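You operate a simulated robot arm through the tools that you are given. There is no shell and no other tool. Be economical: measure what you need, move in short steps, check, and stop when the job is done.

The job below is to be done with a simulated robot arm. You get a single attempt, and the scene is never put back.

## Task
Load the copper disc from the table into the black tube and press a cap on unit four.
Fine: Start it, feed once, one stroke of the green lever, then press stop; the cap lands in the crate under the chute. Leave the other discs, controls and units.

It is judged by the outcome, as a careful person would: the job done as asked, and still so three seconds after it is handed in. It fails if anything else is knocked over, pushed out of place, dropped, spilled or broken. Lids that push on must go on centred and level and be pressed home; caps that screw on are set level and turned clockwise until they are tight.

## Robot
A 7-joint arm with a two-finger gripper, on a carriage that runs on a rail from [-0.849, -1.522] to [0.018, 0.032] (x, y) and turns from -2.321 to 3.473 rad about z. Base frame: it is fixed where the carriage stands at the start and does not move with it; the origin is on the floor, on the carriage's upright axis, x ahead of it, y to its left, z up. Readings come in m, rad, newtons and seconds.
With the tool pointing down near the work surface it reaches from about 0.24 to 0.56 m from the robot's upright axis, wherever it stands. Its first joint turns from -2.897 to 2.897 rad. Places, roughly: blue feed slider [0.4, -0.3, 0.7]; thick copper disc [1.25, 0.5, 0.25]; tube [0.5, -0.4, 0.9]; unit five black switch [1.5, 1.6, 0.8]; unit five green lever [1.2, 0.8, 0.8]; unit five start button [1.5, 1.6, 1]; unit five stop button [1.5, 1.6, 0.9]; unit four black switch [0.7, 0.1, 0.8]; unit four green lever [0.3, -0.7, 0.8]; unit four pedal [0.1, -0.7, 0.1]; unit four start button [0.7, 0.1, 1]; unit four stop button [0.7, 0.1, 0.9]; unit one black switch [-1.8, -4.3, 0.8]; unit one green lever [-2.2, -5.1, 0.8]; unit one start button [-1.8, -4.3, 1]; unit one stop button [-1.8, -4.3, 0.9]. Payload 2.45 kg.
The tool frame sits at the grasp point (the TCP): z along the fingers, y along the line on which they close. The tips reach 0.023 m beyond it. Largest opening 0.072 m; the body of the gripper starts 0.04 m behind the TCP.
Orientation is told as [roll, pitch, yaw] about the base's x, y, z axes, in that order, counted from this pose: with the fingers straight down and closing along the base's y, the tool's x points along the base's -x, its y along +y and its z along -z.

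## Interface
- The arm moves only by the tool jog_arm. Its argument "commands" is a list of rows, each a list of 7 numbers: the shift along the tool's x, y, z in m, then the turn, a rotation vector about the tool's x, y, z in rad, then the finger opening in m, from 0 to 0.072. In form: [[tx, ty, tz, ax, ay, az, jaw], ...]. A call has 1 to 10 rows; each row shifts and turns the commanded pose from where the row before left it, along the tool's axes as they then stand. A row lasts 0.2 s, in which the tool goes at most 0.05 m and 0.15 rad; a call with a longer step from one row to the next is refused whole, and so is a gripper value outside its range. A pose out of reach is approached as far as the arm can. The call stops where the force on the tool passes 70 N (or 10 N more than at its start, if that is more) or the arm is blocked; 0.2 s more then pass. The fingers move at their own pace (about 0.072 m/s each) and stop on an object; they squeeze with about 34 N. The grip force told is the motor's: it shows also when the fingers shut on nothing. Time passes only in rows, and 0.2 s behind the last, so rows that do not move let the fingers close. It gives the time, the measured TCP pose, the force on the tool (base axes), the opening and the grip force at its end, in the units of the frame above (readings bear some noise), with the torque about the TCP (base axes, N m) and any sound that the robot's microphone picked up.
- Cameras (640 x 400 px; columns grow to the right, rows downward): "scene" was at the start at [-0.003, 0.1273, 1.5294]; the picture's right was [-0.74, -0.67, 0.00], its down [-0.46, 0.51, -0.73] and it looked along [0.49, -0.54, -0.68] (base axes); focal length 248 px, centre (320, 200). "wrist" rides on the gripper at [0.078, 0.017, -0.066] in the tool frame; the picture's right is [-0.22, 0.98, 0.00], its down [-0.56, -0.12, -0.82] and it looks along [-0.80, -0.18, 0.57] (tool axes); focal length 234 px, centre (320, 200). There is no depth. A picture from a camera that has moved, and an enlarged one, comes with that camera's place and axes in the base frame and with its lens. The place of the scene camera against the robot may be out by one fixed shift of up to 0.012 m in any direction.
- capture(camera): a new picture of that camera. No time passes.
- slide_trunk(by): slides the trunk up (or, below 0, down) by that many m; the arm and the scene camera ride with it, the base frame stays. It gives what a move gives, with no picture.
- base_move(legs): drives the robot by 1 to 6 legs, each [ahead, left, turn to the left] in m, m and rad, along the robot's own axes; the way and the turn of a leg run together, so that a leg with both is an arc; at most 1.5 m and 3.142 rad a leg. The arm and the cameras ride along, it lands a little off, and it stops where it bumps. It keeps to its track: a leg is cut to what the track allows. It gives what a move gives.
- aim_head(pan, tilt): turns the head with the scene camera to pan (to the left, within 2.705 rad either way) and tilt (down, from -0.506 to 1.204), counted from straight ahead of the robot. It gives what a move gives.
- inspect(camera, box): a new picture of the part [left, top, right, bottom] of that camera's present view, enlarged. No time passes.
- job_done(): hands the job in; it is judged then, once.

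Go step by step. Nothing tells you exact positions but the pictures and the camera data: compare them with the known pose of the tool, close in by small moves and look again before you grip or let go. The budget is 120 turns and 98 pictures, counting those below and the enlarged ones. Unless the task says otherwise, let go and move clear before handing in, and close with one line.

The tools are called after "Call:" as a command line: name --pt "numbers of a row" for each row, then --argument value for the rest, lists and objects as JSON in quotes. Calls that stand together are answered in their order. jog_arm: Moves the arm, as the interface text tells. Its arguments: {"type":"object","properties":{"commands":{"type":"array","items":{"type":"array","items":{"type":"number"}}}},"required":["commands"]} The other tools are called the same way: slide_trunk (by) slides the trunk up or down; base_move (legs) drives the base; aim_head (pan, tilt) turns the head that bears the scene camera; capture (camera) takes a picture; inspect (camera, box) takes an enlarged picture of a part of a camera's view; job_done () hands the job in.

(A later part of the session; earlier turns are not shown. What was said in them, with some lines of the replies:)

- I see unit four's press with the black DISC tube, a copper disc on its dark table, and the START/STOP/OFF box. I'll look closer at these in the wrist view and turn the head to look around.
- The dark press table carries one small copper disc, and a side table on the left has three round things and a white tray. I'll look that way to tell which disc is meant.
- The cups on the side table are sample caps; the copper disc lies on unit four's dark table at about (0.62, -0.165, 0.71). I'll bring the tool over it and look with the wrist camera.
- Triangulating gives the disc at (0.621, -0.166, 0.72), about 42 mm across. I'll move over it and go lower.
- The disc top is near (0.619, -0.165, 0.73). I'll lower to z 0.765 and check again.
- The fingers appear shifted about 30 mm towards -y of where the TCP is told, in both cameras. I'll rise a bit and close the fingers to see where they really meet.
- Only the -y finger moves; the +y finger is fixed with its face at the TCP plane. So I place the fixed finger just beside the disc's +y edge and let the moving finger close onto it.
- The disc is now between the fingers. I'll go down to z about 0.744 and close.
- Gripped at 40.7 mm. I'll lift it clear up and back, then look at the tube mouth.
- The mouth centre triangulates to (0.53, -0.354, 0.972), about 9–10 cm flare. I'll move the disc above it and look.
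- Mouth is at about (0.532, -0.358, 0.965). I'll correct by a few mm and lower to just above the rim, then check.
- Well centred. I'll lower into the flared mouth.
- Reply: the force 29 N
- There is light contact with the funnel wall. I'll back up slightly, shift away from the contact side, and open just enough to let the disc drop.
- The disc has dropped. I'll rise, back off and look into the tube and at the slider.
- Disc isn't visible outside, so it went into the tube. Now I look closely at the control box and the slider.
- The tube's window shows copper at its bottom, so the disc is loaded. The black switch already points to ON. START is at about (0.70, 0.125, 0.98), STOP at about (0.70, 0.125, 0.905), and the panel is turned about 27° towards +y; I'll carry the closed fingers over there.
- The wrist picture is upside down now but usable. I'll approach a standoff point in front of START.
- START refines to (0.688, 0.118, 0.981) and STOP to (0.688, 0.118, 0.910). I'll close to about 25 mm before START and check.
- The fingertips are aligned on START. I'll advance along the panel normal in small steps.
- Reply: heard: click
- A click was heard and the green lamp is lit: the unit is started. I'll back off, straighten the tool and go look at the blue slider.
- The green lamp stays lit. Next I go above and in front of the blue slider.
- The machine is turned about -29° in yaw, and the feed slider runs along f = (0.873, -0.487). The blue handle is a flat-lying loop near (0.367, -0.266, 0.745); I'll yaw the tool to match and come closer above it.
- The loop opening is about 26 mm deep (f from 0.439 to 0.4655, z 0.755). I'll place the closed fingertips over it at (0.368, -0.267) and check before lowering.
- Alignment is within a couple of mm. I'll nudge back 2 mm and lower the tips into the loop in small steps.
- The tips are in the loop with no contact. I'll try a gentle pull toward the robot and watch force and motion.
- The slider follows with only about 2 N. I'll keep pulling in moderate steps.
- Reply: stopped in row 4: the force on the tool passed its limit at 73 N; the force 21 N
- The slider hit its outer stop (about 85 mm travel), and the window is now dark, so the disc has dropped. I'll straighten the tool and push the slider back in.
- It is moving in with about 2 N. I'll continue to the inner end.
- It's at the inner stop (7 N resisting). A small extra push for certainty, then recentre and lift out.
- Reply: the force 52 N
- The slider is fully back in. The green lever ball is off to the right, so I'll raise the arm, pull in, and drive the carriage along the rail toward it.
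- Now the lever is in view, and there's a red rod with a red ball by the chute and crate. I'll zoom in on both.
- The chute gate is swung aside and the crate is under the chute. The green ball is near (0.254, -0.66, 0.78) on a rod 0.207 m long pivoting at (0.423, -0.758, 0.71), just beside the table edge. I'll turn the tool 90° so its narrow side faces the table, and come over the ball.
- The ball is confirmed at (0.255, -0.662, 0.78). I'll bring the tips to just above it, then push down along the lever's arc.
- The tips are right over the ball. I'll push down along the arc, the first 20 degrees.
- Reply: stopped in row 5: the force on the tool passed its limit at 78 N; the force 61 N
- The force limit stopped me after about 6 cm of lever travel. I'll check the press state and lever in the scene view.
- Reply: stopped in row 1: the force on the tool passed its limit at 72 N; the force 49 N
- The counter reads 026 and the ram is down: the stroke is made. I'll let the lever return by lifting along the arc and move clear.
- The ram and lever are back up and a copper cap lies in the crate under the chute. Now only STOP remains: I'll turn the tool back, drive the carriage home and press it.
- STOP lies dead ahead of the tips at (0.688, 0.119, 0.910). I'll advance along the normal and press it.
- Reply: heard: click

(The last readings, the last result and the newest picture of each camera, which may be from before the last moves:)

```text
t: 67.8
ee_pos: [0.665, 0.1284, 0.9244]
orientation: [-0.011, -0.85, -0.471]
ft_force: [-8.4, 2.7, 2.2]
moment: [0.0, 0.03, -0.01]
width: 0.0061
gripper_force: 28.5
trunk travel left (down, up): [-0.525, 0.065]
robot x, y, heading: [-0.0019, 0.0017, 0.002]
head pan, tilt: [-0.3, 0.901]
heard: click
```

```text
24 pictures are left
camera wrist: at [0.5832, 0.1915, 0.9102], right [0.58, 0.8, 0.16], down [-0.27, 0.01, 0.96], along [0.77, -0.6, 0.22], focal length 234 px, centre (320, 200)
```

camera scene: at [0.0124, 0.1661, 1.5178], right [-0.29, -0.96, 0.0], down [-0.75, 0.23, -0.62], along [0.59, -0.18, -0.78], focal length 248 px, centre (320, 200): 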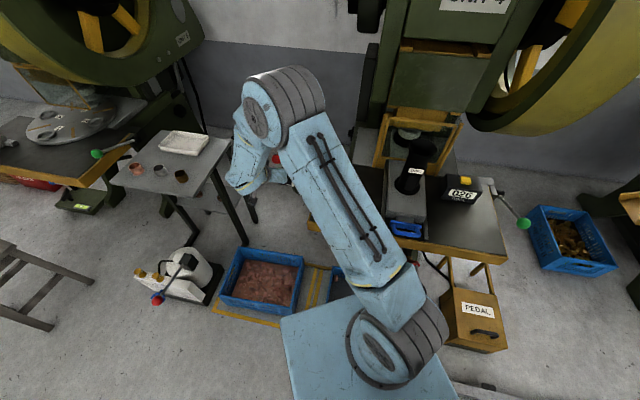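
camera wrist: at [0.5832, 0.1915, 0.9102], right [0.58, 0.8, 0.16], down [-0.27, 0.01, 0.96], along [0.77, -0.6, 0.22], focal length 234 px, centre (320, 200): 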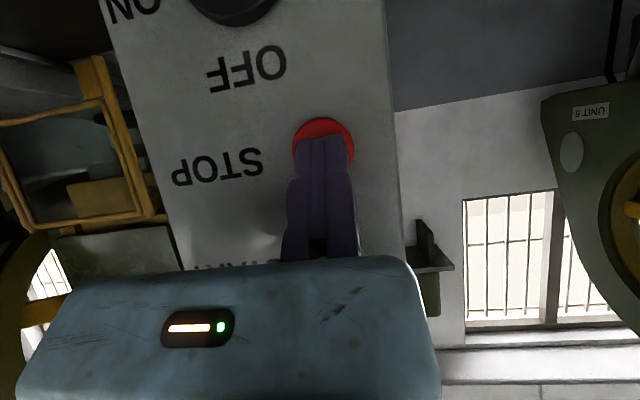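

STOP clicked. I'll back straight out, rise clear and check the lamps.

Call:
jog_arm --pt "0.0132 0 -0.015 0 0 0 0" --pt "0.0198 0 -0.0226 0 0 0 0" --pt "0.0198 0 -0.0226 0 0 0 0" --pt "0.0198 0 -0.0226 0 0 0 0" --pt "0 0 -0.045 0 0 0 0" --pt "-0.01 0 -0.045 0 0 0 0" --pt "-0.01 0 -0.045 0 0 0 0" --pt "-0.01 0 -0.045 0 0 0 0" --pt "-0.01 0 -0.045 0 0 0 0"

Call:
capture --camera "scene"

```text
t: 69.8
ee_pos: [0.4429, 0.2453, 1.0997]
orientation: [-0.011, -0.848, -0.47]
ft_force: [0.5, -0.8, 0.4]
moment: [0.04, 0.02, 0.0]
width: 0.0
gripper_force: 28.7
trunk travel left (down, up): [-0.525, 0.065]
robot x, y, heading: [-0.0012, -0.0002, 0.008]
head pan, tilt: [-0.3, 0.901]
```

```text
23 pictures are left
camera scene: at [0.0127, 0.1659, 1.5177], right [-0.29, -0.96, 0.0], down [-0.75, 0.23, -0.62], along [0.59, -0.18, -0.78], focal length 248 px, centre (320, 200)
```

scene: 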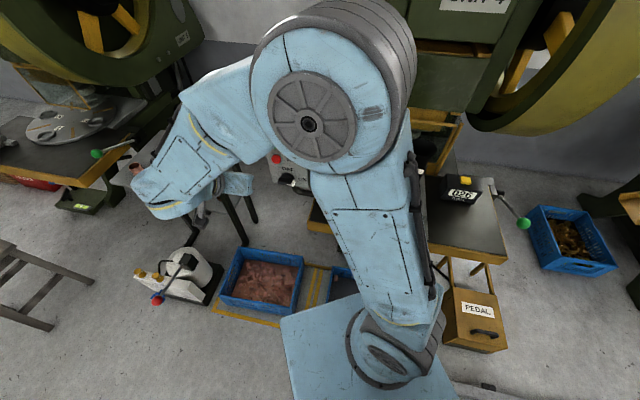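

Call:
capture --camera "wrist"

```text
22 pictures are left
camera wrist: at [0.362, 0.308, 1.0861], right [0.58, 0.8, 0.16], down [-0.27, 0.01, 0.96], along [0.77, -0.6, 0.22], focal length 234 px, centre (320, 200)
```

wrist: 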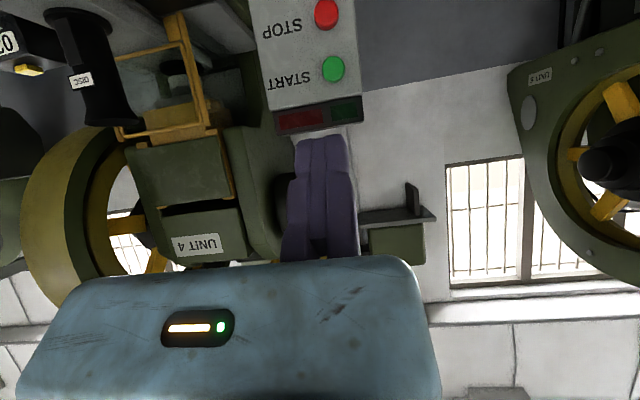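

The green lamp is off, so the unit is stopped; the cap is in the crate, and the arm is clear. I'm handing the job in.

Call:
job_done

```text
The job is handed in.
```

The copper disc went through the black tube, and unit four was started, fed once, given one stroke of the green lever and stopped. The cap is in the crate under the chute, the counter went from 025 to 026, and I left the other discs, controls and units alone.
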